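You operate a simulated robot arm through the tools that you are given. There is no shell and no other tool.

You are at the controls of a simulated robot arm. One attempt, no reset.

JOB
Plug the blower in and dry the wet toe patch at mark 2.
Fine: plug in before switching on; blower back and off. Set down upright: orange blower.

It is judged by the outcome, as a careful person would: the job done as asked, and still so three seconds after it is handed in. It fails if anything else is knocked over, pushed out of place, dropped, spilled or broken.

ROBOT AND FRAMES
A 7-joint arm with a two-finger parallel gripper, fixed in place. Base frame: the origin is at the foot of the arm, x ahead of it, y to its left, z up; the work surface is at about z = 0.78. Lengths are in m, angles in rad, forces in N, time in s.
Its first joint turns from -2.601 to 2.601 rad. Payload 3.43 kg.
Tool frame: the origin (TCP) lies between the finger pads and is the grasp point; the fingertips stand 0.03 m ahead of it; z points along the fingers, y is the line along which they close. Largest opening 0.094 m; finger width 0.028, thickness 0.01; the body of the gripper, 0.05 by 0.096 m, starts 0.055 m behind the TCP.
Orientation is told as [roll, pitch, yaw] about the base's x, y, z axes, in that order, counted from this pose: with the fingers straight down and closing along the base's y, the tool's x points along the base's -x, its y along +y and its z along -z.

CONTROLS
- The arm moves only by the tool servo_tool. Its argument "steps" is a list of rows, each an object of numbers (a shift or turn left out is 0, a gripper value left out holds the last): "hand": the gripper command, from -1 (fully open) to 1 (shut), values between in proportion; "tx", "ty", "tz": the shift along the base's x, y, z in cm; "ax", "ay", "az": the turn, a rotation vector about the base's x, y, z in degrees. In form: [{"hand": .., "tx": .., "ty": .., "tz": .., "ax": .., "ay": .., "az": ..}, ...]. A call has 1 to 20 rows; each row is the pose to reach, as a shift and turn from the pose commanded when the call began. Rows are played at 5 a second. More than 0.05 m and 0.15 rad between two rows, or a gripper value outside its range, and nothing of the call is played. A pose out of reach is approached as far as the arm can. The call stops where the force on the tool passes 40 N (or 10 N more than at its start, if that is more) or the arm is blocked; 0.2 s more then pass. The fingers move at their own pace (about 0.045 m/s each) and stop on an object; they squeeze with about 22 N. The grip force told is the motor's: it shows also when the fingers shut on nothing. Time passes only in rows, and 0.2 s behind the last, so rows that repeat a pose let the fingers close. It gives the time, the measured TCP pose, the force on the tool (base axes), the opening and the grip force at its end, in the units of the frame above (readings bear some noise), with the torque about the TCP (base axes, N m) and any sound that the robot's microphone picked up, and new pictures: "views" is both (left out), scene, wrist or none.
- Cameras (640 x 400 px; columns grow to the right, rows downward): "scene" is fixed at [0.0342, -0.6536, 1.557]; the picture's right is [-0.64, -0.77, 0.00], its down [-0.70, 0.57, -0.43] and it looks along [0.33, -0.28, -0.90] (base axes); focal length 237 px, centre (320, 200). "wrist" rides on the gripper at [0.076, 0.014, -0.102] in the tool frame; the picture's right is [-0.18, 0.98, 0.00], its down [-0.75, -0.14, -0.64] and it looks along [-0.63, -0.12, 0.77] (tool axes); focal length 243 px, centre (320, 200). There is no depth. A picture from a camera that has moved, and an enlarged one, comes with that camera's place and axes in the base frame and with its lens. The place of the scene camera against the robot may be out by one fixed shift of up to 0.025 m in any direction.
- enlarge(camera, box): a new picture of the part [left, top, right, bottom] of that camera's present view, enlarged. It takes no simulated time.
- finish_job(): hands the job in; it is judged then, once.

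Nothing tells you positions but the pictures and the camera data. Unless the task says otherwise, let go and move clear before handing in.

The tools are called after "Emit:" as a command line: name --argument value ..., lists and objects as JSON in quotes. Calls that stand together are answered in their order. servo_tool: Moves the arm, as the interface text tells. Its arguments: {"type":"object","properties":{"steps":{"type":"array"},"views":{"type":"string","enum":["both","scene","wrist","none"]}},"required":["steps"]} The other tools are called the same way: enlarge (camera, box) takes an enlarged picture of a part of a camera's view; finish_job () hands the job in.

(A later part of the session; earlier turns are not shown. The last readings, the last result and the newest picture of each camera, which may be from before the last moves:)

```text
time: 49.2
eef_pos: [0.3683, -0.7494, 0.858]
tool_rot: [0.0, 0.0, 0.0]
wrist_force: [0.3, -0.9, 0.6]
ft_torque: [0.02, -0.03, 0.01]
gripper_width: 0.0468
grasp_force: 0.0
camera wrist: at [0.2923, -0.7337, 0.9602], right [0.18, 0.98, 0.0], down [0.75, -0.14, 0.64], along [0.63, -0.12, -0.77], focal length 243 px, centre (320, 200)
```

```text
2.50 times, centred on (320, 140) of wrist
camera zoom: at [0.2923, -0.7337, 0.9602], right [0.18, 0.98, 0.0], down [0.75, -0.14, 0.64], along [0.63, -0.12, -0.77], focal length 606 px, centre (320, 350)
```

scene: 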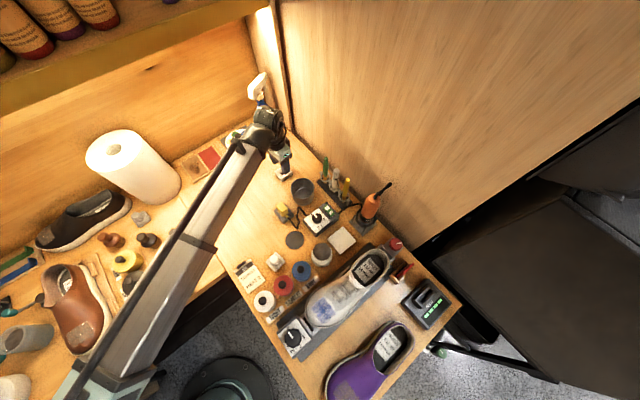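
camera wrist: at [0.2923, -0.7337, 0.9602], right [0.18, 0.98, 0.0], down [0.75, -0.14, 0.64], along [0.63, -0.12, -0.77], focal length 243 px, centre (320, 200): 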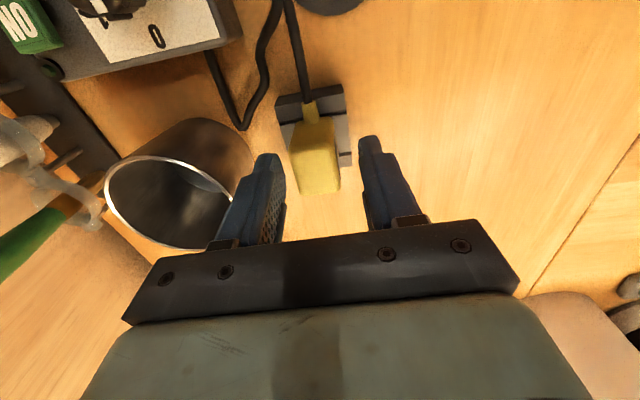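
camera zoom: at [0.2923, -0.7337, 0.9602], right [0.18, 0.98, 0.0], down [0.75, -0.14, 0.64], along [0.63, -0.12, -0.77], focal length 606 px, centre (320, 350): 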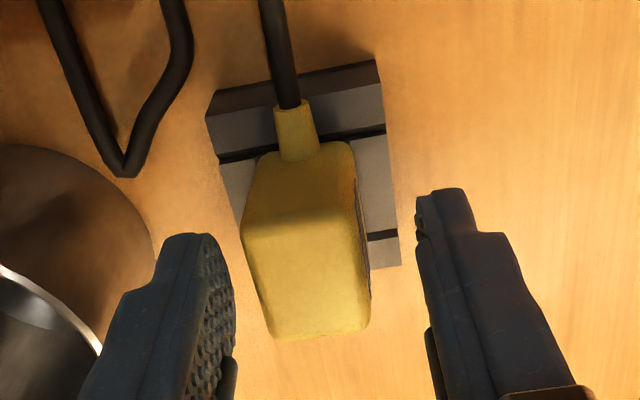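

The plug is centred between the fingers. I'll lower to 0.835, grip, and lift only just clear of the holder.

Emit:
servo_tool --steps '[{"hand": 0.0, "ty": -0.1, "tz": -1}, {"ty": -0.1, "tz": -2}, {"ty": -0.1, "tz": -2.35}, {"hand": 0.5, "ty": -0.1, "tz": -2.35}, {"hand": 1, "ty": -0.1, "tz": -2.35}, {"hand": 1, "ty": -0.1, "tz": -2.35}, {"hand": 1, "ty": -0.1, "tz": -2.35}, {"hand": 1, "ty": -0.1, "tz": -2.35}]' --views "wrist"

Emit:
servo_tool --steps '[{"hand": 1, "tz": 0.5}, {"tz": 1}, {"tz": 1.6}, {"tz": 2.2}, {"tz": 2.8}, {"tz": 2.8}]' --views "both"

Emit:
enlarge --camera "wrist" --box '[250, 60, 390, 220]'

```text
time: 51.0
eef_pos: [0.3677, -0.7506, 0.8372]
tool_rot: [0.0, 0.0, 0.0]
wrist_force: [-0.3, -1.0, 0.0]
ft_torque: [0.03, -0.01, 0.02]
gripper_width: 0.0298
grasp_force: 21.9
camera wrist: at [0.2908, -0.7356, 0.9386], right [0.18, 0.98, 0.0], down [0.75, -0.14, 0.64], along [0.63, -0.12, -0.77], focal length 243 px, centre (320, 200)
```

wrist: 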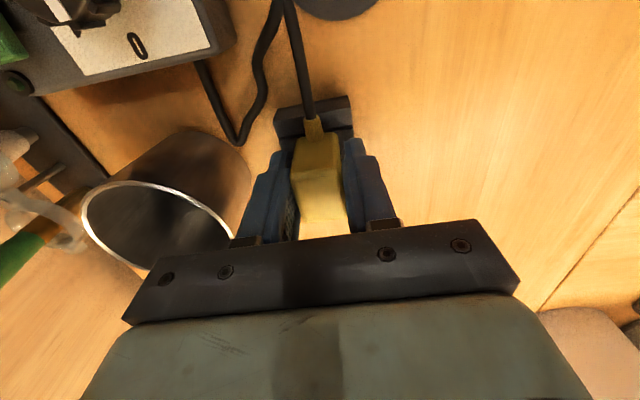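

```text
time: 52.4
eef_pos: [0.3683, -0.7516, 0.8645]
tool_rot: [0.0, 0.0, 0.001]
wrist_force: [-0.3, -0.6, -0.3]
ft_torque: [0.01, -0.01, -0.01]
gripper_width: 0.0298
grasp_force: 21.9
camera wrist: at [0.2924, -0.7359, 0.9664], right [0.18, 0.98, 0.0], down [0.75, -0.14, 0.64], along [0.63, -0.12, -0.77], focal length 243 px, centre (320, 200)
```

scene: 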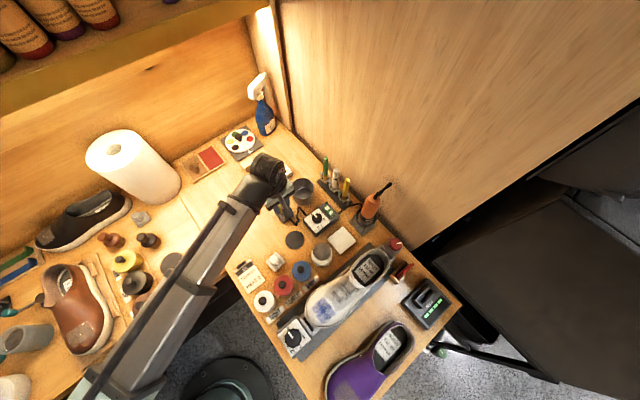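
wrist: 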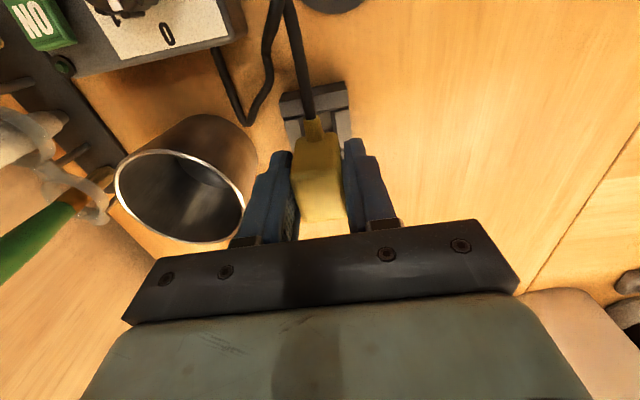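

```text
2.50 times, centred on (320, 140) of wrist
camera zoom: at [0.2924, -0.7359, 0.9664], right [0.18, 0.98, 0.0], down [0.75, -0.14, 0.64], along [0.63, -0.12, -0.77], focal length 606 px, centre (320, 350)
```

zoom: 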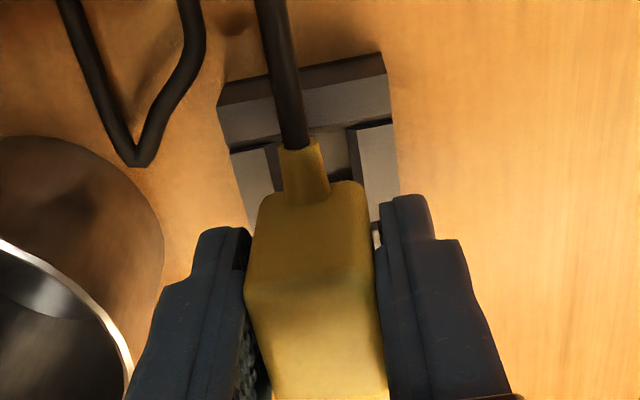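

The plug is lifted just clear of the holder. I'll carry it low toward the socket in two stages, turning it as I go.

Emit:
servo_tool --steps '[{"hand": 1, "tx": 1, "ty": -0.2, "tz": 0.3}, {"tx": 2.2, "ty": -0.6, "tz": 0.3, "az": -6}, {"tx": 3.4, "ty": -1.2, "tz": 0.3, "az": -13}, {"tx": 4.6, "ty": -2, "tz": 0.3, "az": -20}, {"tx": 5.8, "ty": -3, "tz": 0.3, "az": -27}, {"tx": 7, "ty": -4, "tz": 0.3, "az": -34}, {"tx": 8, "ty": -5, "tz": 0.3, "az": -41}, {"tx": 9, "ty": -6, "tz": 0.3, "az": -48}, {"tx": 10, "ty": -7, "tz": 0.3, "az": -55}, {"tx": 10, "ty": -7, "tz": 0.3, "az": -55}]' --views "both"

Emit:
enlarge --camera "wrist" --box '[250, 60, 390, 220]'

Emit:
enlarge --camera "scene" --box '[245, 145, 335, 225]'

```text
time: 54.6
eef_pos: [0.4689, -0.8231, 0.8685]
tool_rot: [-0.002, 0.0, -0.962]
wrist_force: [0.3, -0.3, -0.2]
ft_torque: [0.02, 0.02, -0.01]
gripper_width: 0.0298
grasp_force: 22.3
camera wrist: at [0.4363, -0.7506, 0.9704], right [0.91, 0.41, 0.0], down [0.32, -0.7, 0.64], along [0.26, -0.59, -0.77], focal length 243 px, centre (320, 200)
```

scene: 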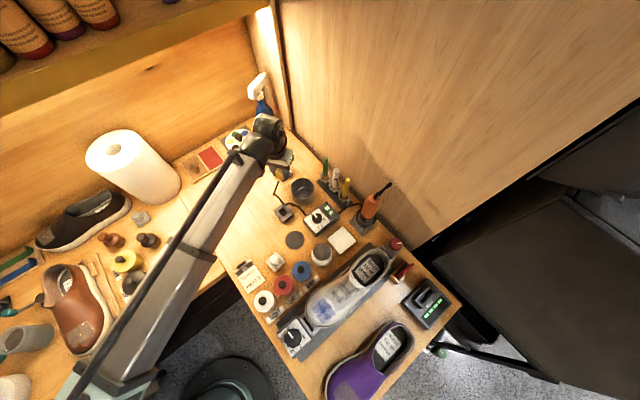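
wrist: 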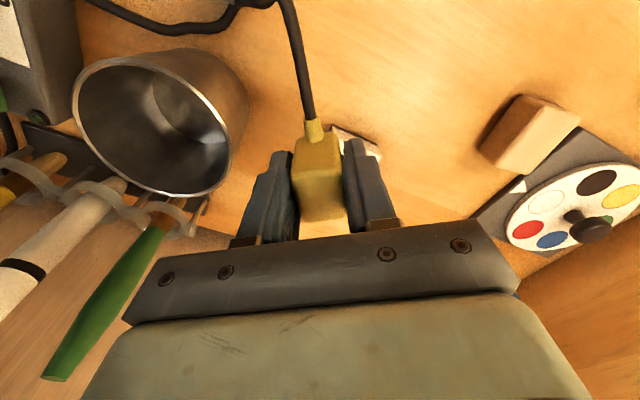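

```text
2.50 times, centred on (320, 140) of wrist
camera zoom: at [0.4363, -0.7506, 0.9704], right [0.91, 0.41, 0.0], down [0.32, -0.7, 0.64], along [0.26, -0.59, -0.77], focal length 606 px, centre (320, 350)
```

zoom: 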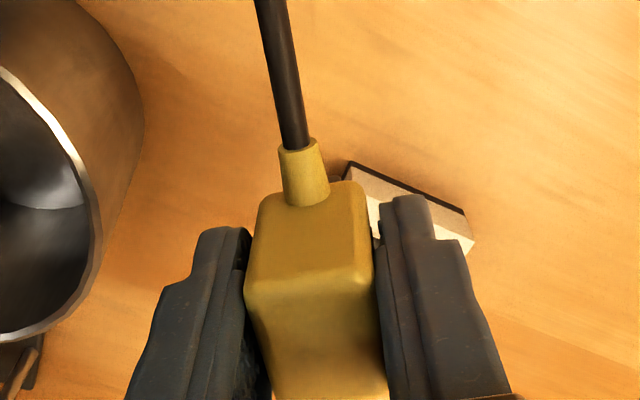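

```text
5.00 times, centred on (290, 185) of scene
camera zoom: at [0.0342, -0.6536, 1.557], right [-0.64, -0.77, 0.0], down [-0.7, 0.57, -0.43], along [0.33, -0.28, -0.9], focal length 1183 px, centre (470, 275)
```

zoom: 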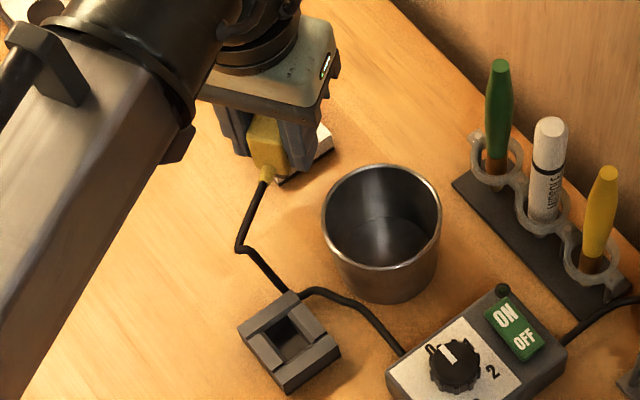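

The grip holds and the cord still has slack. I'll finish the turn and stop just over the socket.

Emit:
servo_tool --steps '[{"hand": 1, "tx": 0.6, "ty": -0.4, "az": -6}, {"tx": 1.2, "ty": -0.8, "az": -12}, {"tx": 1.8, "ty": -1.2, "az": -18}, {"tx": 2.4, "ty": -1.6, "az": -24}, {"tx": 2.9, "ty": -1.9, "az": -30}, {"tx": 3.1, "ty": -2.1, "az": -35}, {"tx": 3.1, "ty": -2.1, "az": -35}]' --views "both"

Emit:
enlarge --camera "wrist" --box '[250, 60, 390, 220]'

Emit:
enlarge --camera "scene" --box '[245, 145, 335, 225]'

```text
time: 56.2
eef_pos: [0.4983, -0.8415, 0.8686]
tool_rot: [0.0, 0.0, -1.573]
wrist_force: [-0.8, 0.7, -1.1]
ft_torque: [0.0, 0.0, 0.01]
gripper_width: 0.0297
grasp_force: 21.5
camera wrist: at [0.5128, -0.764, 0.9706], right [0.98, -0.19, 0.0], down [-0.14, -0.75, 0.64], along [-0.12, -0.63, -0.77], focal length 243 px, centre (320, 200)
```

scene: 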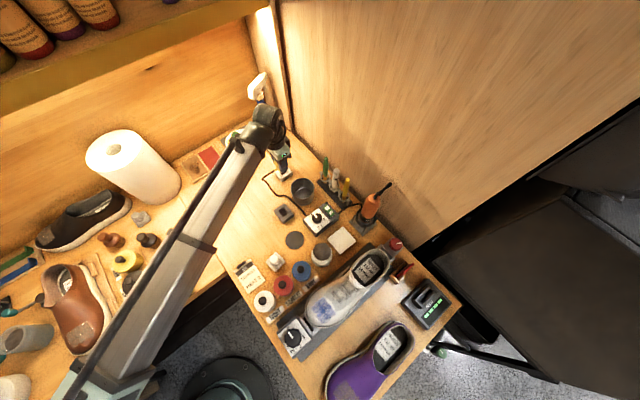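
wrist: 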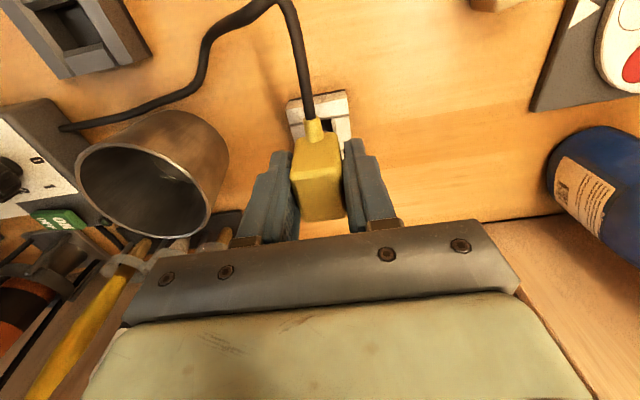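

```text
2.50 times, centred on (320, 140) of wrist
camera zoom: at [0.5128, -0.764, 0.9706], right [0.98, -0.19, 0.0], down [-0.14, -0.75, 0.64], along [-0.12, -0.63, -0.77], focal length 606 px, centre (320, 350)
```

zoom: 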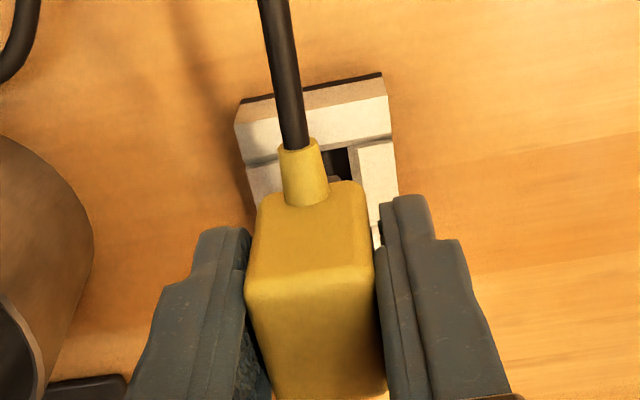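

```text
5.00 times, centred on (290, 185) of scene
camera zoom: at [0.0342, -0.6536, 1.557], right [-0.64, -0.77, 0.0], down [-0.7, 0.57, -0.43], along [0.33, -0.28, -0.9], focal length 1183 px, centre (470, 275)
```

zoom: 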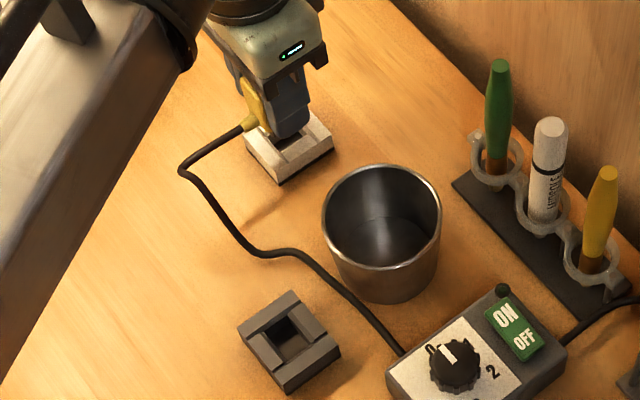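

The plug is over the socket with plenty of cord slack. By my measurements it needs about +1.5 mm in x and -1 mm in y. I'll correct that and lower slowly while watching the force.

Emit:
servo_tool --steps '[{"hand": 1, "tx": 0.15, "ty": -0.1}, {"tx": 0.15, "ty": -0.1, "tz": -0.6}, {"tx": 0.15, "ty": -0.1, "tz": -1.2}, {"tx": 0.15, "ty": -0.1, "tz": -1.6}, {"tx": 0.15, "ty": -0.1, "tz": -1.9}, {"tx": 0.15, "ty": -0.1, "tz": -1.9}]' --views "both"

Emit:
enlarge --camera "wrist" --box '[250, 60, 390, 220]'

Emit:
enlarge --camera "scene" --box '[255, 145, 315, 195]'

```text
time: 57.6
eef_pos: [0.5015, -0.8431, 0.8479]
tool_rot: [0.001, 0.001, -1.571]
wrist_force: [-0.8, 0.0, -1.5]
ft_torque: [0.0, 0.01, 0.03]
gripper_width: 0.0299
grasp_force: 21.7
camera wrist: at [0.5144, -0.7662, 0.9504], right [0.98, -0.18, 0.0], down [-0.14, -0.75, 0.64], along [-0.12, -0.63, -0.77], focal length 243 px, centre (320, 200)
```

scene: 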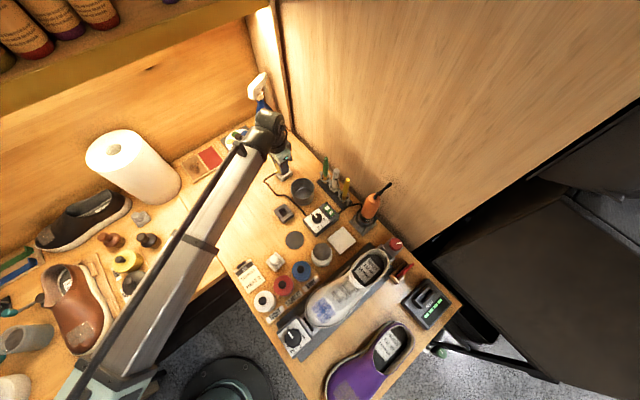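
wrist: 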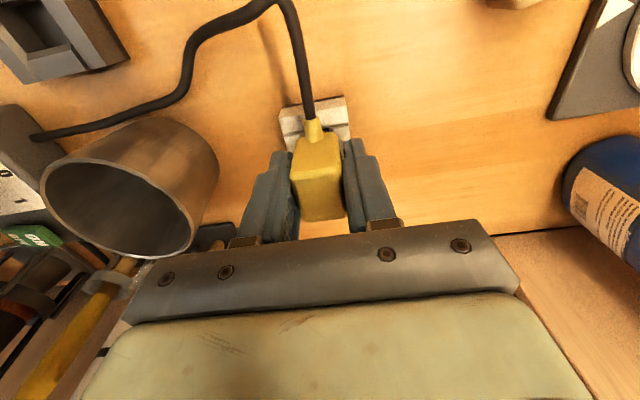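

```text
2.50 times, centred on (320, 140) of wrist
camera zoom: at [0.5144, -0.7662, 0.9504], right [0.98, -0.18, 0.0], down [-0.14, -0.75, 0.64], along [-0.12, -0.63, -0.77], focal length 606 px, centre (320, 350)
```

zoom: 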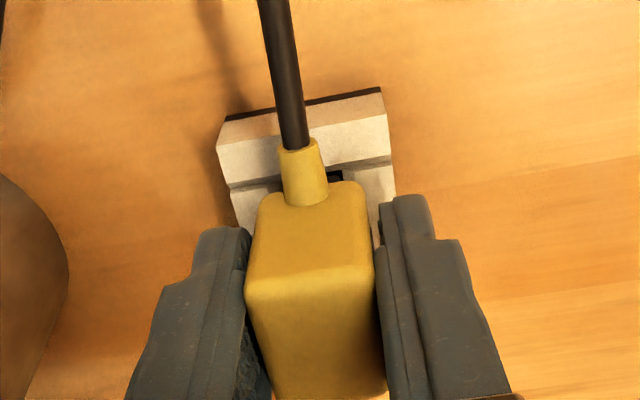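

```text
8.00 times, centred on (285, 170) of scene
camera zoom: at [0.0342, -0.6536, 1.557], right [-0.64, -0.77, 0.0], down [-0.7, 0.57, -0.43], along [0.33, -0.28, -0.9], focal length 1893 px, centre (600, 440)
```

zoom: 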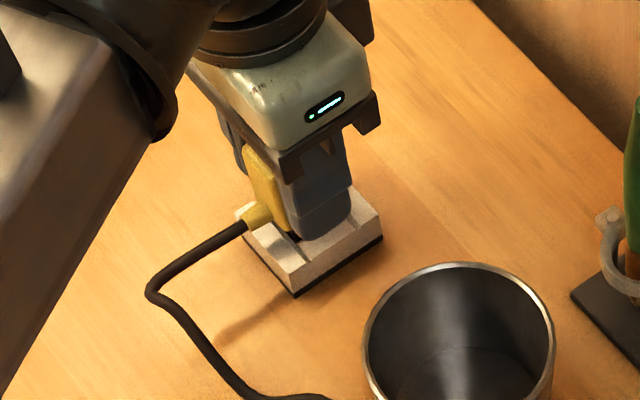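

There's no contact force and the nub should be entering the hole. I'll keep lowering slowly.

Emit:
servo_tool --steps '[{"hand": 1, "tz": -0.3}, {"tz": -0.6}, {"tz": -0.9}, {"tz": -1.1}, {"tz": -1.1}]' --views "both"

Emit:
enlarge --camera "wrist" --box '[250, 60, 390, 220]'

Emit:
enlarge --camera "scene" --box '[255, 145, 315, 195]'

```text
time: 58.8
eef_pos: [0.5, -0.8428, 0.8379]
tool_rot: [0.001, 0.0, -1.569]
wrist_force: [0.1, -0.1, -1.4]
ft_torque: [0.0, -0.02, 0.01]
gripper_width: 0.0298
grasp_force: 21.9
camera wrist: at [0.5148, -0.7654, 0.9395], right [0.98, -0.18, 0.0], down [-0.14, -0.75, 0.64], along [-0.12, -0.63, -0.77], focal length 243 px, centre (320, 200)
```

scene: 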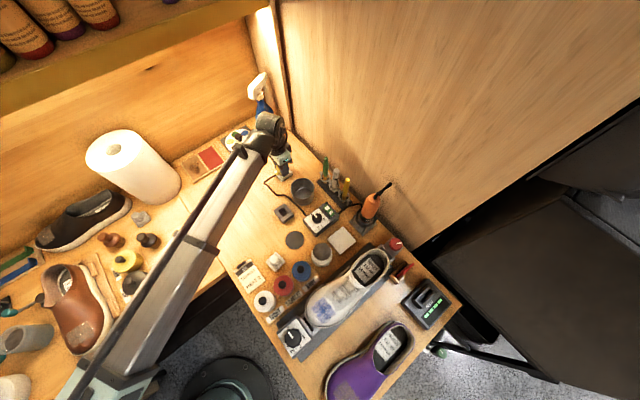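
wrist: 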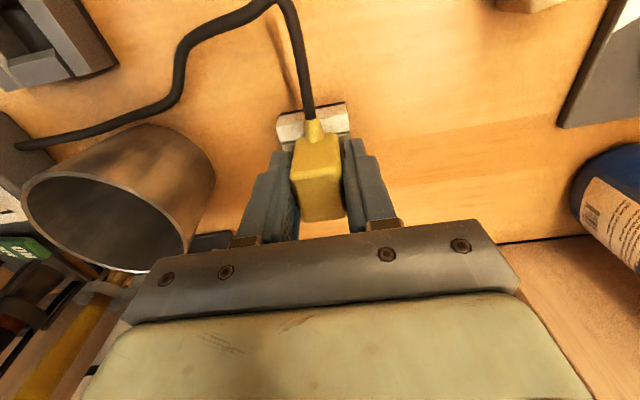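

```text
2.50 times, centred on (320, 140) of wrist
camera zoom: at [0.5148, -0.7654, 0.9395], right [0.98, -0.18, 0.0], down [-0.14, -0.75, 0.64], along [-0.12, -0.63, -0.77], focal length 606 px, centre (320, 350)
```

zoom: 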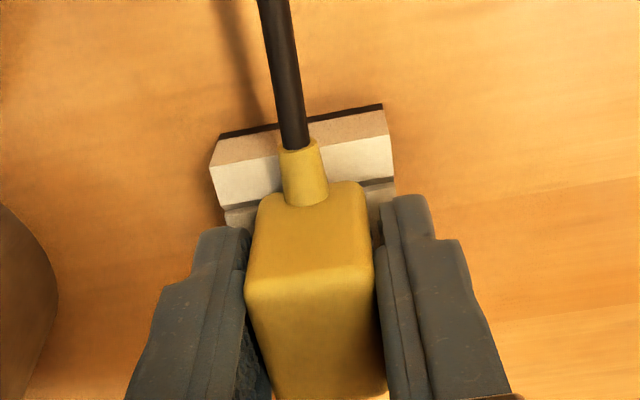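

```text
8.00 times, centred on (285, 170) of scene
camera zoom: at [0.0342, -0.6536, 1.557], right [-0.64, -0.77, 0.0], down [-0.7, 0.57, -0.43], along [0.33, -0.28, -0.9], focal length 1893 px, centre (600, 440)
```

zoom: 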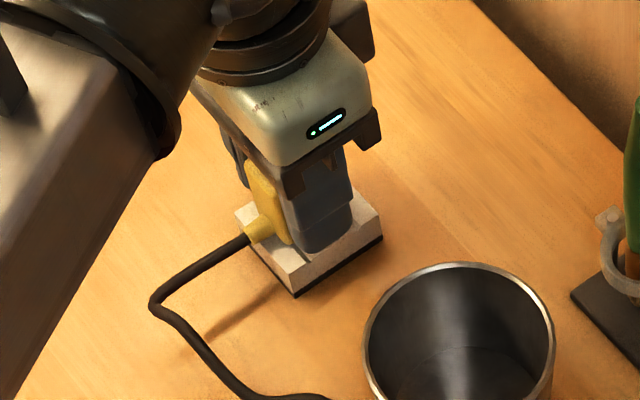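

The plug slid in with no resistance. I'll press down a couple of millimetres to feel for the seat.

Emit:
servo_tool --steps '[{"hand": 1, "tz": -0.15}, {"tz": -0.3}, {"tz": -0.45}, {"tz": -0.45}]' --views "none"

```text
time: 59.8
eef_pos: [0.5006, -0.8429, 0.8355]
tool_rot: [0.002, -0.003, -1.571]
wrist_force: [6.6, 0.4, 19.2]
ft_torque: [-0.03, -0.01, 0.02]
gripper_width: 0.03
grasp_force: 21.7
```

It bottomed out firmly, with 19 N at z about 0.8355. I'll ease off, release, and back away upward.

Emit:
servo_tool --steps '[{"hand": 1, "tz": 0.25}, {"hand": 0.5, "tz": 0.25}, {"hand": 0.1, "tz": 0.25}, {"hand": 0.0, "tz": 0.25}, {"hand": 0.0, "tz": 0.25}, {"hand": 0.0, "tz": 2}, {"hand": 0.0, "tz": 4.5}, {"hand": 0.0, "tz": 7}, {"hand": 0.0, "tz": 7, "ty": 2}, {"hand": 0.0, "tz": 7, "ty": 4}]' --views "both"

Emit:
enlarge --camera "wrist" --box '[250, 60, 390, 220]'

Emit:
enlarge --camera "scene" --box '[255, 145, 335, 215]'

```text
time: 62.0
eef_pos: [0.5003, -0.8033, 0.9044]
tool_rot: [0.001, -0.001, -1.57]
wrist_force: [0.3, 0.5, 0.1]
ft_torque: [-0.01, -0.03, -0.02]
gripper_width: 0.0471
grasp_force: 0.0
camera wrist: at [0.5134, -0.7265, 1.0064], right [0.98, -0.18, 0.0], down [-0.14, -0.75, 0.64], along [-0.12, -0.63, -0.77], focal length 243 px, centre (320, 200)
```

scene: 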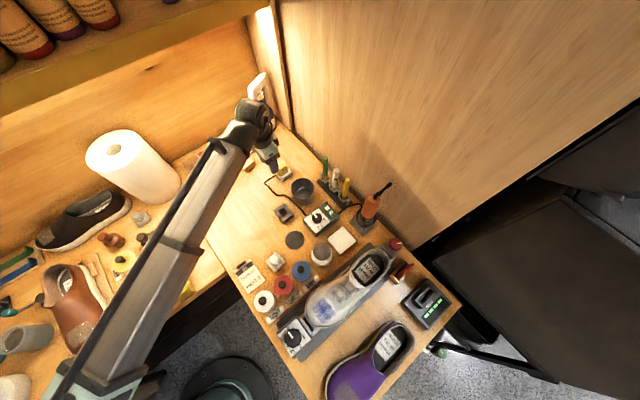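
wrist: 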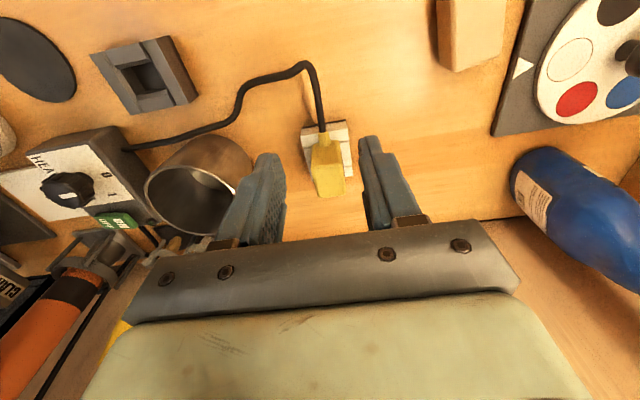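

```text
2.50 times, centred on (320, 140) of wrist
camera zoom: at [0.5134, -0.7265, 1.0064], right [0.98, -0.18, 0.0], down [-0.14, -0.75, 0.64], along [-0.12, -0.63, -0.77], focal length 606 px, centre (320, 350)
```

zoom: 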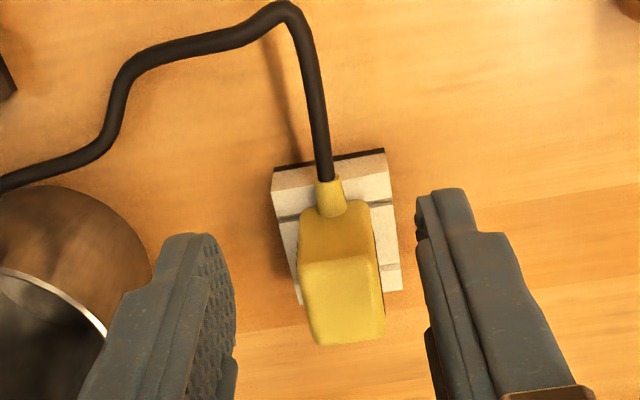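

```text
5.71 times, centred on (295, 180) of scene
camera zoom: at [0.0342, -0.6536, 1.557], right [-0.64, -0.77, 0.0], down [-0.7, 0.57, -0.43], along [0.33, -0.28, -0.9], focal length 1352 px, centre (463, 314)
```

zoom: 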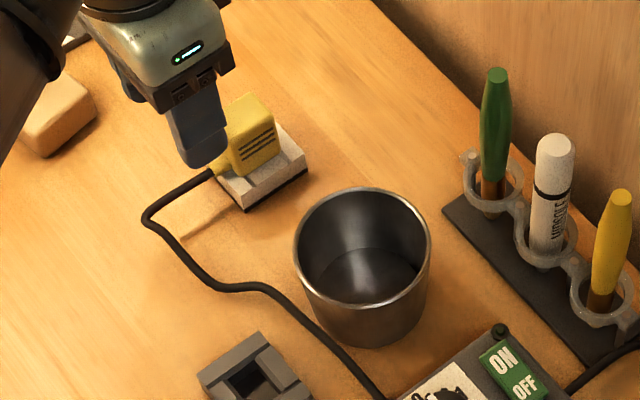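

The plug is properly seated in the socket. Next is the HEAT knob near (0.27, -0.813): marks 0, 1, 2, 3 are 60° apart clockwise, so going from 0 to 2 is a 120° clockwise turn. I'll move over it and test that the wrist can reach that far.

Emit:
servo_tool --steps '[{"hand": 0.0, "tx": -2, "tz": 2}, {"tx": -5, "tz": 4}, {"tx": -8, "tz": 4, "az": -5}, {"tx": -11, "tz": 4, "az": -10}, {"tx": -14, "tz": 4, "az": -15}, {"tx": -17, "ty": -0.5, "tz": 4, "az": -20}, {"tx": -20, "ty": -0.8, "tz": 4, "az": -25}, {"tx": -22, "ty": -0.9, "tz": 4, "az": -30}, {"tx": -23, "ty": -0.9, "tz": 3, "az": -35}, {"tx": -23, "ty": -0.9, "tz": 3, "az": -35}]' --views "both"

Emit:
enlarge --camera "wrist" --box '[240, 60, 400, 220]'

```text
time: 64.2
eef_pos: [0.2695, -0.814, 0.9321]
tool_rot: [0.001, 0.0, -2.184]
wrist_force: [-0.2, -0.2, -0.3]
ft_torque: [0.03, 0.04, -0.03]
gripper_width: 0.0471
grasp_force: 0.1
camera wrist: at [0.3243, -0.7593, 1.0346], right [0.7, -0.72, 0.0], down [-0.55, -0.54, 0.64], along [-0.46, -0.45, -0.77], focal length 243 px, centre (320, 200)
```

scene: 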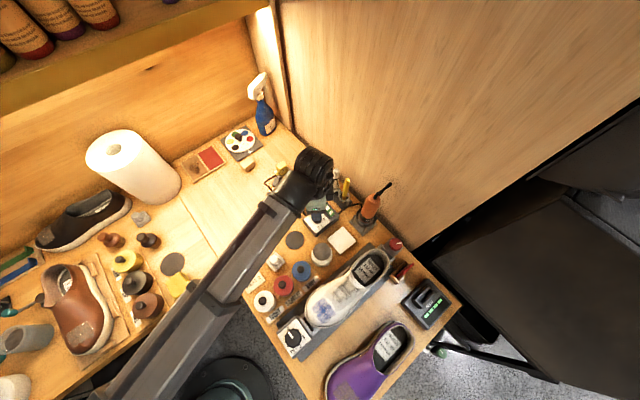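
wrist: 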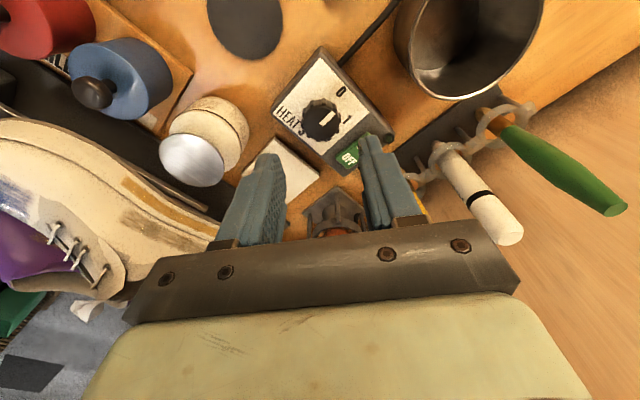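

```text
2.50 times, centred on (320, 140) of wrist
camera zoom: at [0.3243, -0.7593, 1.0346], right [0.7, -0.72, 0.0], down [-0.55, -0.54, 0.64], along [-0.46, -0.45, -0.77], focal length 606 px, centre (320, 350)
```

zoom: 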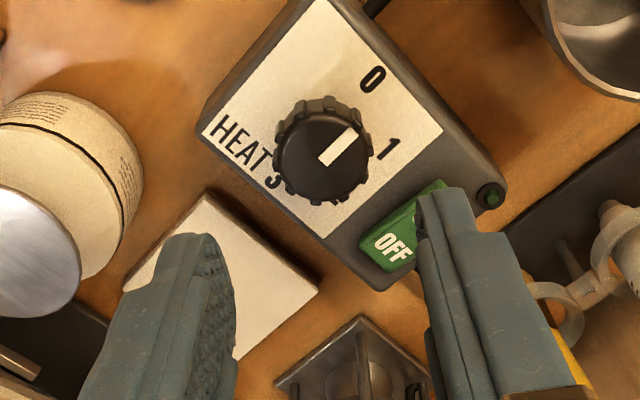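

The wrist reaches -125° fine. The knob centre is at (0.2698, -0.813), its top is about z 0.847, and the pointer is on 0. I'll rotate back to 0° yaw above it and check alignment.

Emit:
servo_tool --steps '[{"hand": 0.1, "az": 8}, {"az": 16}, {"az": 24}, {"az": 32}, {"az": 40}, {"az": 48}, {"az": 56}, {"az": 64}, {"az": 72}, {"az": 80}, {"az": 88}, {"az": 96}, {"az": 104}, {"az": 112}, {"az": 119, "tz": -1}, {"az": 125, "ty": 0.1, "tz": -2.5}, {"az": 125, "ty": 0.1, "tz": -2.5}]' --views "wrist"

Emit:
enlarge --camera "wrist" --box '[230, 60, 410, 220]'

```text
time: 67.8
eef_pos: [0.2719, -0.8104, 0.9082]
tool_rot: [0.0, 0.0, 0.001]
wrist_force: [-0.2, 0.8, -0.1]
ft_torque: [0.01, 0.03, 0.0]
gripper_width: 0.0425
grasp_force: 0.0
camera wrist: at [0.1942, -0.7962, 1.0102], right [0.18, 0.98, 0.0], down [0.75, -0.14, 0.64], along [0.63, -0.12, -0.77], focal length 243 px, centre (320, 200)
```

wrist: 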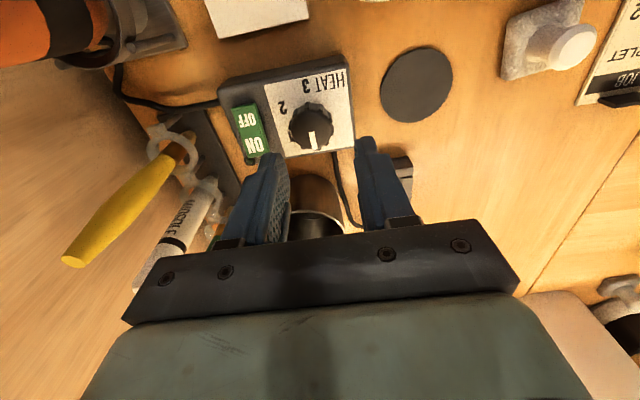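

```text
2.50 times, centred on (320, 140) of wrist
camera zoom: at [0.1942, -0.7962, 1.0102], right [0.18, 0.98, 0.0], down [0.75, -0.14, 0.64], along [0.63, -0.12, -0.77], focal length 606 px, centre (320, 350)
```

zoom: 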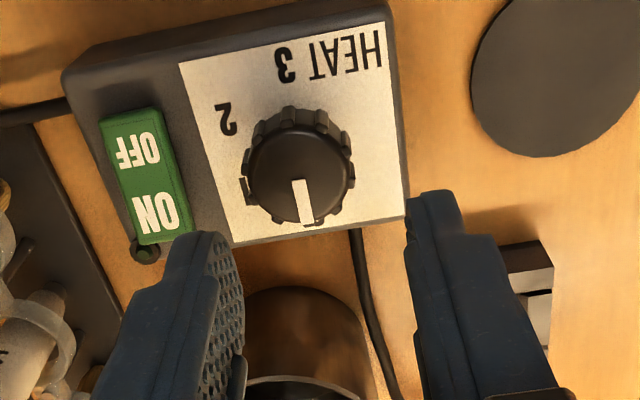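

Triangulating the two views puts the knob centre at about (0.267, -0.816), the knob top at about 0.835 and the box face at about 0.815. I'll shift accordingly and lower to just above it for a check.

Emit:
servo_tool --steps '[{"hand": 0.1, "tx": -0.3, "ty": -0.4, "tz": -1}, {"tx": -0.3, "ty": -0.4, "tz": -2.4}, {"tx": -0.3, "ty": -0.4, "tz": -3.6}, {"tx": -0.3, "ty": -0.4, "tz": -3.6}]' --views "wrist"

Emit:
enlarge --camera "wrist" --box '[230, 60, 410, 220]'

Emit:
enlarge --camera "scene" --box '[290, 180, 370, 250]'

```text
time: 68.8
eef_pos: [0.2668, -0.8141, 0.8705]
tool_rot: [0.0, 0.0, -0.001]
wrist_force: [-0.6, -0.1, 0.0]
ft_torque: [0.0, 0.01, 0.01]
gripper_width: 0.0421
grasp_force: 0.0
camera wrist: at [0.1912, -0.7999, 0.9726], right [0.18, 0.98, 0.0], down [0.75, -0.14, 0.64], along [0.63, -0.12, -0.77], focal length 243 px, centre (320, 200)
```

wrist: 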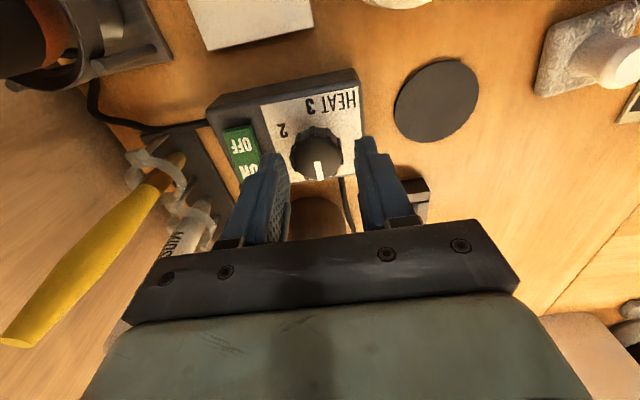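

```text
2.50 times, centred on (320, 140) of wrist
camera zoom: at [0.1912, -0.7999, 0.9726], right [0.18, 0.98, 0.0], down [0.75, -0.14, 0.64], along [0.63, -0.12, -0.77], focal length 606 px, centre (320, 350)
```

zoom: 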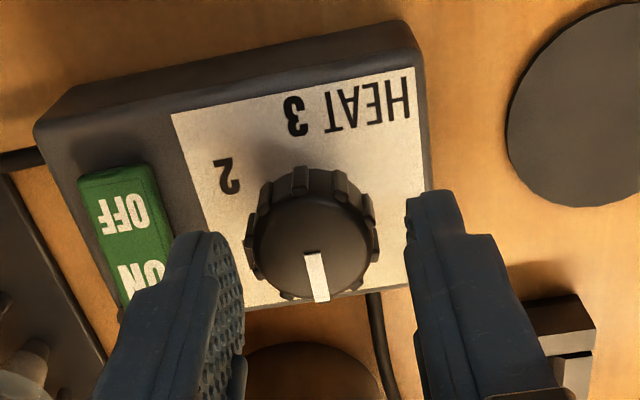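

```text
5.71 times, centred on (330, 215) of scene
camera zoom: at [0.0342, -0.6536, 1.557], right [-0.64, -0.77, 0.0], down [-0.7, 0.57, -0.43], along [0.33, -0.28, -0.9], focal length 1352 px, centre (263, 114)
```

zoom: 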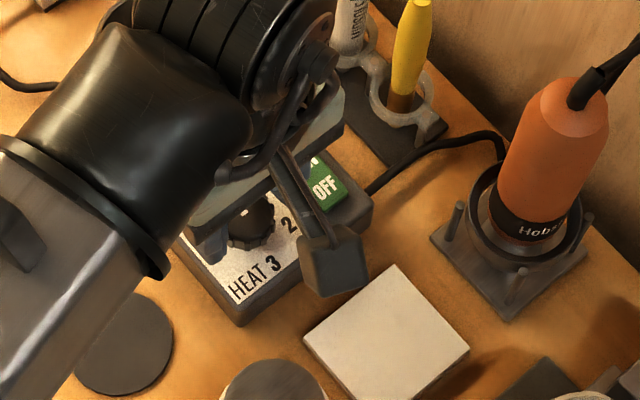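

The knob is about 2.5 mm to the -y side of the finger centre. I'll correct that, lower around it and close.

Emit:
servo_tool --steps '[{"hand": 0.1, "tx": 0.1, "ty": -0.26, "tz": -0.5}, {"tx": 0.1, "ty": -0.26, "tz": -1.3}, {"tx": 0.1, "ty": -0.26, "tz": -2}, {"tx": 0.1, "ty": -0.26, "tz": -2}, {"hand": 0.5, "tx": 0.1, "ty": -0.26, "tz": -2}, {"hand": 1, "tx": 0.1, "ty": -0.26, "tz": -2}, {"hand": 1, "tx": 0.1, "ty": -0.26, "tz": -2}, {"hand": 1, "tx": 0.1, "ty": -0.26, "tz": -2}]' --views "wrist"

Emit:
enlarge --camera "wrist" --box '[230, 60, 410, 240]'

```text
time: 70.6
eef_pos: [0.2692, -0.8176, 0.8515]
tool_rot: [0.001, 0.0, -0.001]
wrist_force: [0.3, 8.6, -0.7]
ft_torque: [0.28, -0.04, -0.03]
gripper_width: 0.0308
grasp_force: 45.3
camera wrist: at [0.1915, -0.8021, 0.9543], right [0.18, 0.98, 0.0], down [0.75, -0.14, 0.64], along [0.63, -0.12, -0.77], focal length 243 px, centre (320, 200)
```

wrist: 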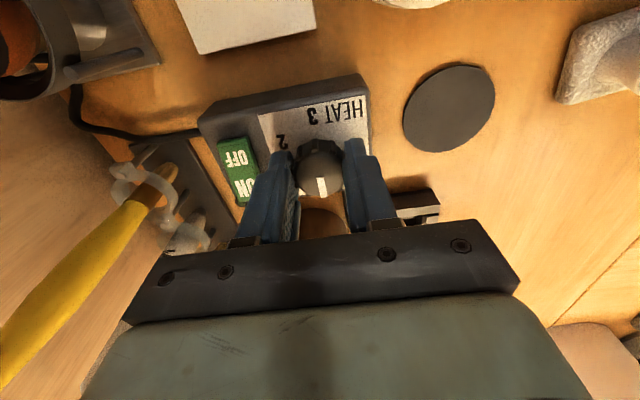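

```text
2.22 times, centred on (320, 150) of wrist
camera zoom: at [0.1915, -0.8021, 0.9543], right [0.18, 0.98, 0.0], down [0.75, -0.14, 0.64], along [0.63, -0.12, -0.77], focal length 539 px, centre (320, 311)
```

zoom: 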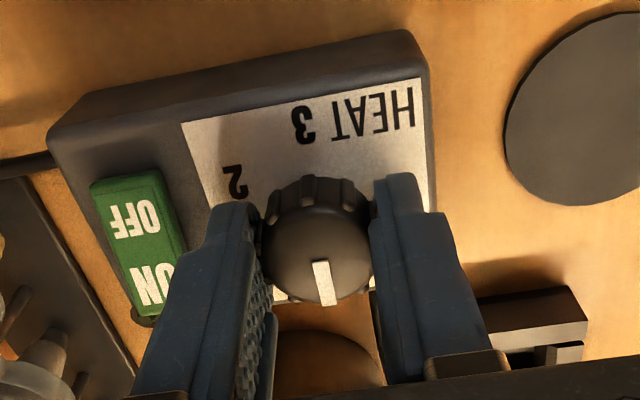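

The knob is gripped with a slight side load of 8.6 N in +y, so I'll relieve that with a small +y shift before turning.

Emit:
servo_tool --steps '[{"hand": 1, "ty": 0.1}, {"ty": 0.15}, {"ty": 0.15}]' --views "none"

```text
time: 71.4
eef_pos: [0.2692, -0.8165, 0.8531]
tool_rot: [-0.002, 0.0, 0.0]
wrist_force: [-1.4, -4.8, -7.8]
ft_torque: [-0.25, -0.06, -0.04]
gripper_width: 0.0306
grasp_force: 44.9
```

Emit:
servo_tool --steps '[{"hand": 1, "ty": -0.05}, {"ty": -0.05, "az": -6}, {"ty": -0.05, "az": -12}, {"ty": -0.05, "az": -18}, {"ty": -0.05, "az": -24}, {"ty": -0.05, "az": -30}, {"ty": -0.05, "az": -30}]' --views "wrist"

Emit:
enlarge --camera "wrist" --box '[230, 60, 410, 240]'

```text
time: 73.0
eef_pos: [0.2687, -0.8179, 0.8535]
tool_rot: [-0.002, 0.0, -0.525]
wrist_force: [-7.3, -7.5, 3.9]
ft_torque: [0.42, 1.27, -0.02]
gripper_width: 0.0309
grasp_force: 44.9
camera wrist: at [0.209, -0.7657, 0.9543], right [0.65, 0.76, 0.0], down [0.58, -0.5, 0.64], along [0.49, -0.42, -0.77], focal length 243 px, centre (320, 200)
```

wrist: 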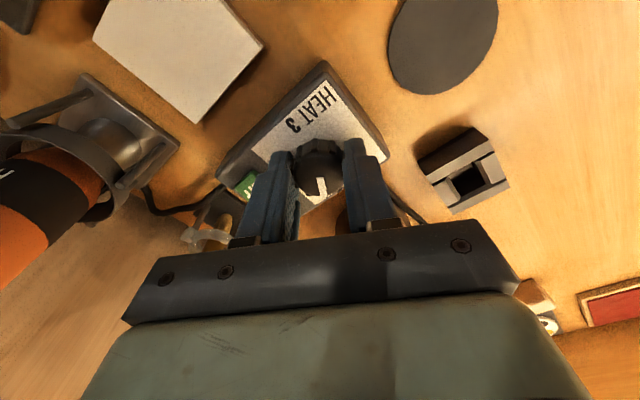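

```text
2.22 times, centred on (320, 150) of wrist
camera zoom: at [0.209, -0.7657, 0.9543], right [0.65, 0.76, 0.0], down [0.58, -0.5, 0.64], along [0.49, -0.42, -0.77], focal length 539 px, centre (320, 311)
```

zoom: 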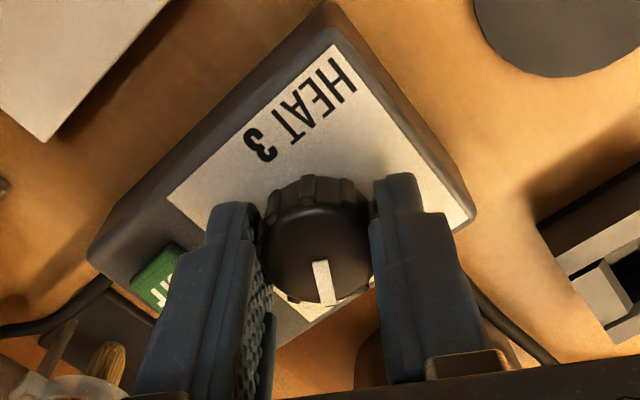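

The knob turns with the gripper. The side load shows the knob axis is about 2 mm toward -x, so I'll shift and keep turning.

Emit:
servo_tool --steps '[{"hand": 1, "tx": -0.15}, {"tx": -0.22}, {"tx": -0.22, "az": -6}, {"tx": -0.22, "az": -12}, {"tx": -0.22, "az": -18}, {"tx": -0.22, "az": -24}, {"tx": -0.22, "az": -30}, {"tx": -0.22, "az": -36}, {"tx": -0.22, "az": -42}, {"tx": -0.22, "az": -42}]' --views "wrist"

Emit:
enlarge --camera "wrist" --box '[230, 60, 410, 240]'

```text
time: 75.2
eef_pos: [0.2669, -0.8173, 0.8524]
tool_rot: [0.003, -0.005, -1.259]
wrist_force: [27.5, -21.8, 6.1]
ft_torque: [0.25, -0.36, -0.02]
gripper_width: 0.0308
grasp_force: 44.7
camera wrist: at [0.2571, -0.739, 0.954], right [0.99, 0.13, 0.0], down [0.1, -0.76, 0.65], along [0.08, -0.64, -0.76], focal length 243 px, centre (320, 200)
```

wrist: 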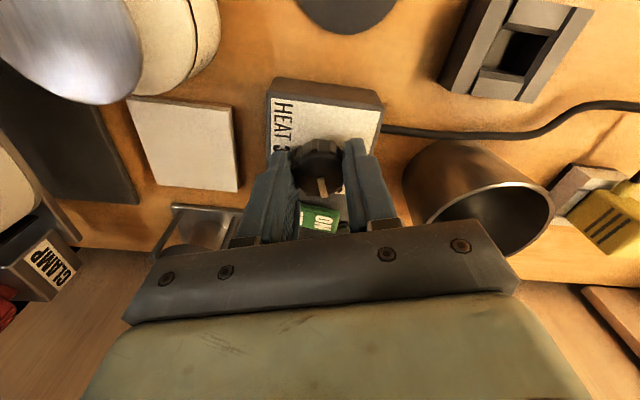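

```text
2.22 times, centred on (320, 150) of wrist
camera zoom: at [0.2571, -0.739, 0.954], right [0.99, 0.13, 0.0], down [0.1, -0.76, 0.65], along [0.08, -0.64, -0.76], focal length 539 px, centre (320, 311)
```

zoom: 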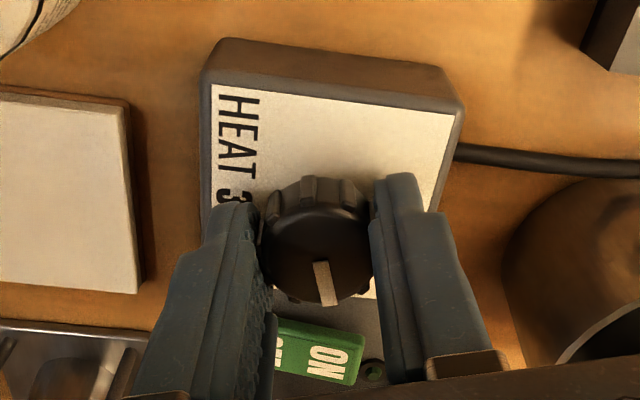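

The side load has grown to about 35 N, so I over-corrected. I'll relieve it before continuing.

Emit:
servo_tool --steps '[{"hand": 1, "tx": 0.1, "ty": -0.08}, {"tx": 0.2, "ty": -0.15}, {"tx": 0.2, "ty": -0.15}]' --views "none"

```text
time: 76.0
eef_pos: [0.2674, -0.8172, 0.8526]
tool_rot: [0.0, 0.0, -1.256]
wrist_force: [13.7, -6.3, 6.0]
ft_torque: [-1.33, -0.86, -0.03]
gripper_width: 0.0306
grasp_force: 44.5
```

Emit:
servo_tool --steps '[{"hand": 1, "tx": 0.1, "ty": -0.03}, {"tx": 0.2, "ty": -0.06}, {"tx": 0.2, "ty": -0.06, "az": -6}, {"tx": 0.2, "ty": -0.06, "az": -12}, {"tx": 0.2, "ty": -0.06, "az": -18}, {"tx": 0.2, "ty": -0.06, "az": -24}, {"tx": 0.2, "ty": -0.06, "az": -24}]' --views "none"

```text
time: 77.6
eef_pos: [0.2684, -0.8174, 0.8514]
tool_rot: [-0.004, 0.003, -1.677]
wrist_force: [-23.7, 11.9, 8.8]
ft_torque: [0.88, 0.44, -0.03]
gripper_width: 0.0302
grasp_force: 45.1
```

Emit:
servo_tool --steps '[{"hand": 1, "tx": -0.15, "ty": 0.06}, {"tx": -0.28, "ty": 0.12}, {"tx": -0.28, "ty": 0.12}]' --views "wrist"

Emit:
enlarge --camera "wrist" --box '[230, 60, 410, 240]'

```text
time: 78.4
eef_pos: [0.2679, -0.8171, 0.8523]
tool_rot: [0.002, -0.001, -1.675]
wrist_force: [-8.3, 3.7, 10.7]
ft_torque: [1.01, 0.24, 0.02]
gripper_width: 0.0305
grasp_force: 44.9
camera wrist: at [0.2893, -0.742, 0.9542], right [0.96, -0.29, 0.0], down [-0.22, -0.73, 0.64], along [-0.18, -0.62, -0.77], focal length 243 px, centre (320, 200)
```

wrist: 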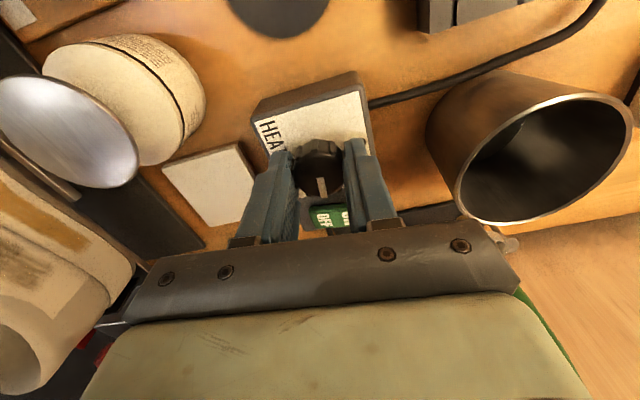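

```text
2.22 times, centred on (320, 150) of wrist
camera zoom: at [0.2893, -0.742, 0.9542], right [0.96, -0.29, 0.0], down [-0.22, -0.73, 0.64], along [-0.18, -0.62, -0.77], focal length 539 px, centre (320, 311)
```

zoom: 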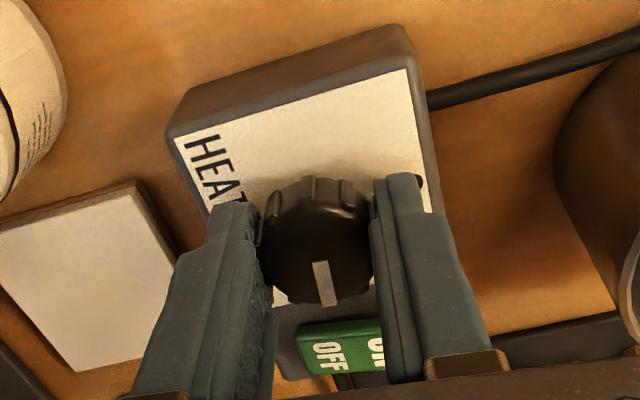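

Emit:
servo_tool --steps '[{"hand": 1, "tx": -0.1, "ty": 0.04, "az": -4}, {"tx": -0.12, "ty": 0.05, "az": -9}, {"tx": -0.14, "ty": 0.06, "az": -14}, {"tx": -0.16, "ty": 0.07, "az": -19}, {"tx": -0.16, "ty": 0.07, "az": -24}, {"tx": -0.16, "ty": 0.07, "az": -24}]' --views "wrist"

Emit:
enlarge --camera "wrist" --box '[230, 60, 410, 240]'

```text
time: 79.8
eef_pos: [0.2668, -0.8181, 0.8524]
tool_rot: [0.003, 0.002, -2.095]
wrist_force: [22.1, 6.0, 16.4]
ft_torque: [-0.51, -0.3, -0.04]
gripper_width: 0.0305
grasp_force: 44.7
camera wrist: at [0.3174, -0.7574, 0.9543], right [0.76, -0.65, 0.0], down [-0.5, -0.58, 0.64], along [-0.42, -0.49, -0.77], focal length 243 px, centre (320, 200)
```

wrist: 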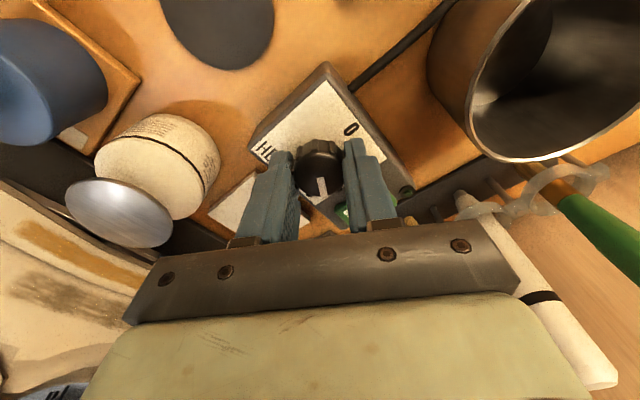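

```text
2.22 times, centred on (320, 150) of wrist
camera zoom: at [0.3174, -0.7574, 0.9543], right [0.76, -0.65, 0.0], down [-0.5, -0.58, 0.64], along [-0.42, -0.49, -0.77], focal length 539 px, centre (320, 311)
```

zoom: 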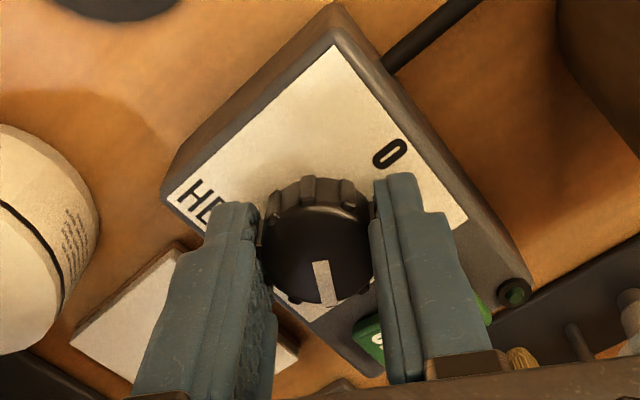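

The tool is now at -120°, so the pointer should be on mark 2. I'll relieve the side load, open slightly and lift straight off.

Emit:
servo_tool --steps '[{"hand": 1, "tx": 0.12, "ty": 0.03}, {"hand": 1, "tx": 0.2, "ty": 0.06}, {"hand": 0.5, "tx": 0.2, "ty": 0.06}, {"hand": 0.2, "tx": 0.2, "ty": 0.06}, {"hand": 0.2, "tx": 0.2, "ty": 0.06}, {"hand": 0.2, "tx": 0.2, "ty": 0.06, "tz": 1}, {"hand": 0.2, "tx": 0.2, "ty": 0.06, "tz": 3}, {"hand": 0.2, "tx": 0.2, "ty": 0.06, "tz": 6}, {"hand": 0.2, "tx": 0.2, "ty": 0.06, "tz": 8}]' --views "both"

Emit:
enlarge --camera "wrist" --box '[230, 60, 410, 240]'

```text
time: 81.8
eef_pos: [0.2703, -0.8175, 0.9329]
tool_rot: [-0.001, 0.001, -2.095]
wrist_force: [-0.2, 0.0, -0.5]
ft_torque: [-0.03, 0.02, 0.0]
gripper_width: 0.0377
grasp_force: 0.0
camera wrist: at [0.3198, -0.7573, 1.0343], right [0.76, -0.65, 0.0], down [-0.5, -0.58, 0.64], along [-0.42, -0.49, -0.77], focal length 243 px, centre (320, 200)
```

scene: 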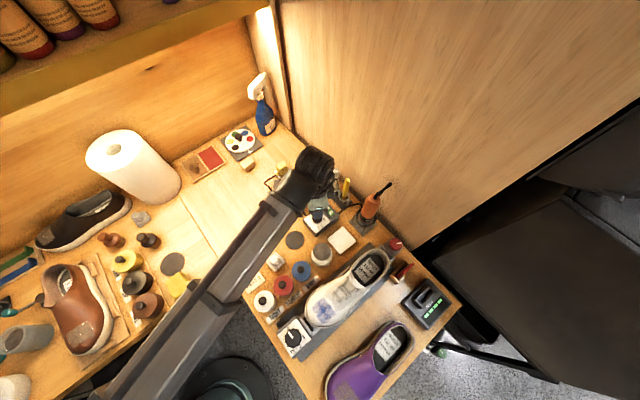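
wrist: 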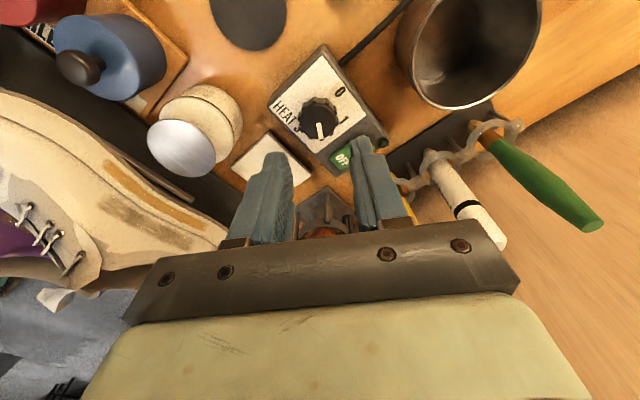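

```text
2.22 times, centred on (320, 150) of wrist
camera zoom: at [0.3198, -0.7573, 1.0343], right [0.76, -0.65, 0.0], down [-0.5, -0.58, 0.64], along [-0.42, -0.49, -0.77], focal length 539 px, centre (320, 311)
```

zoom: 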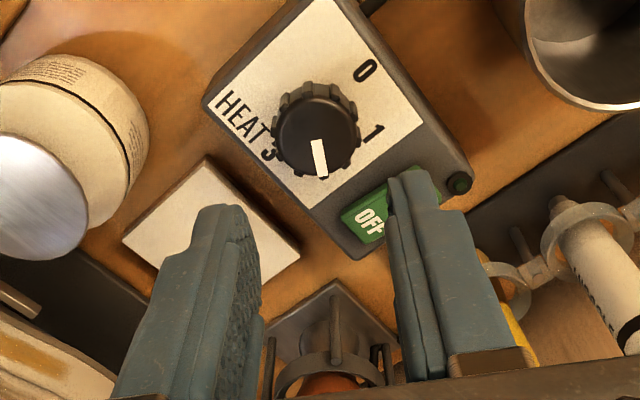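

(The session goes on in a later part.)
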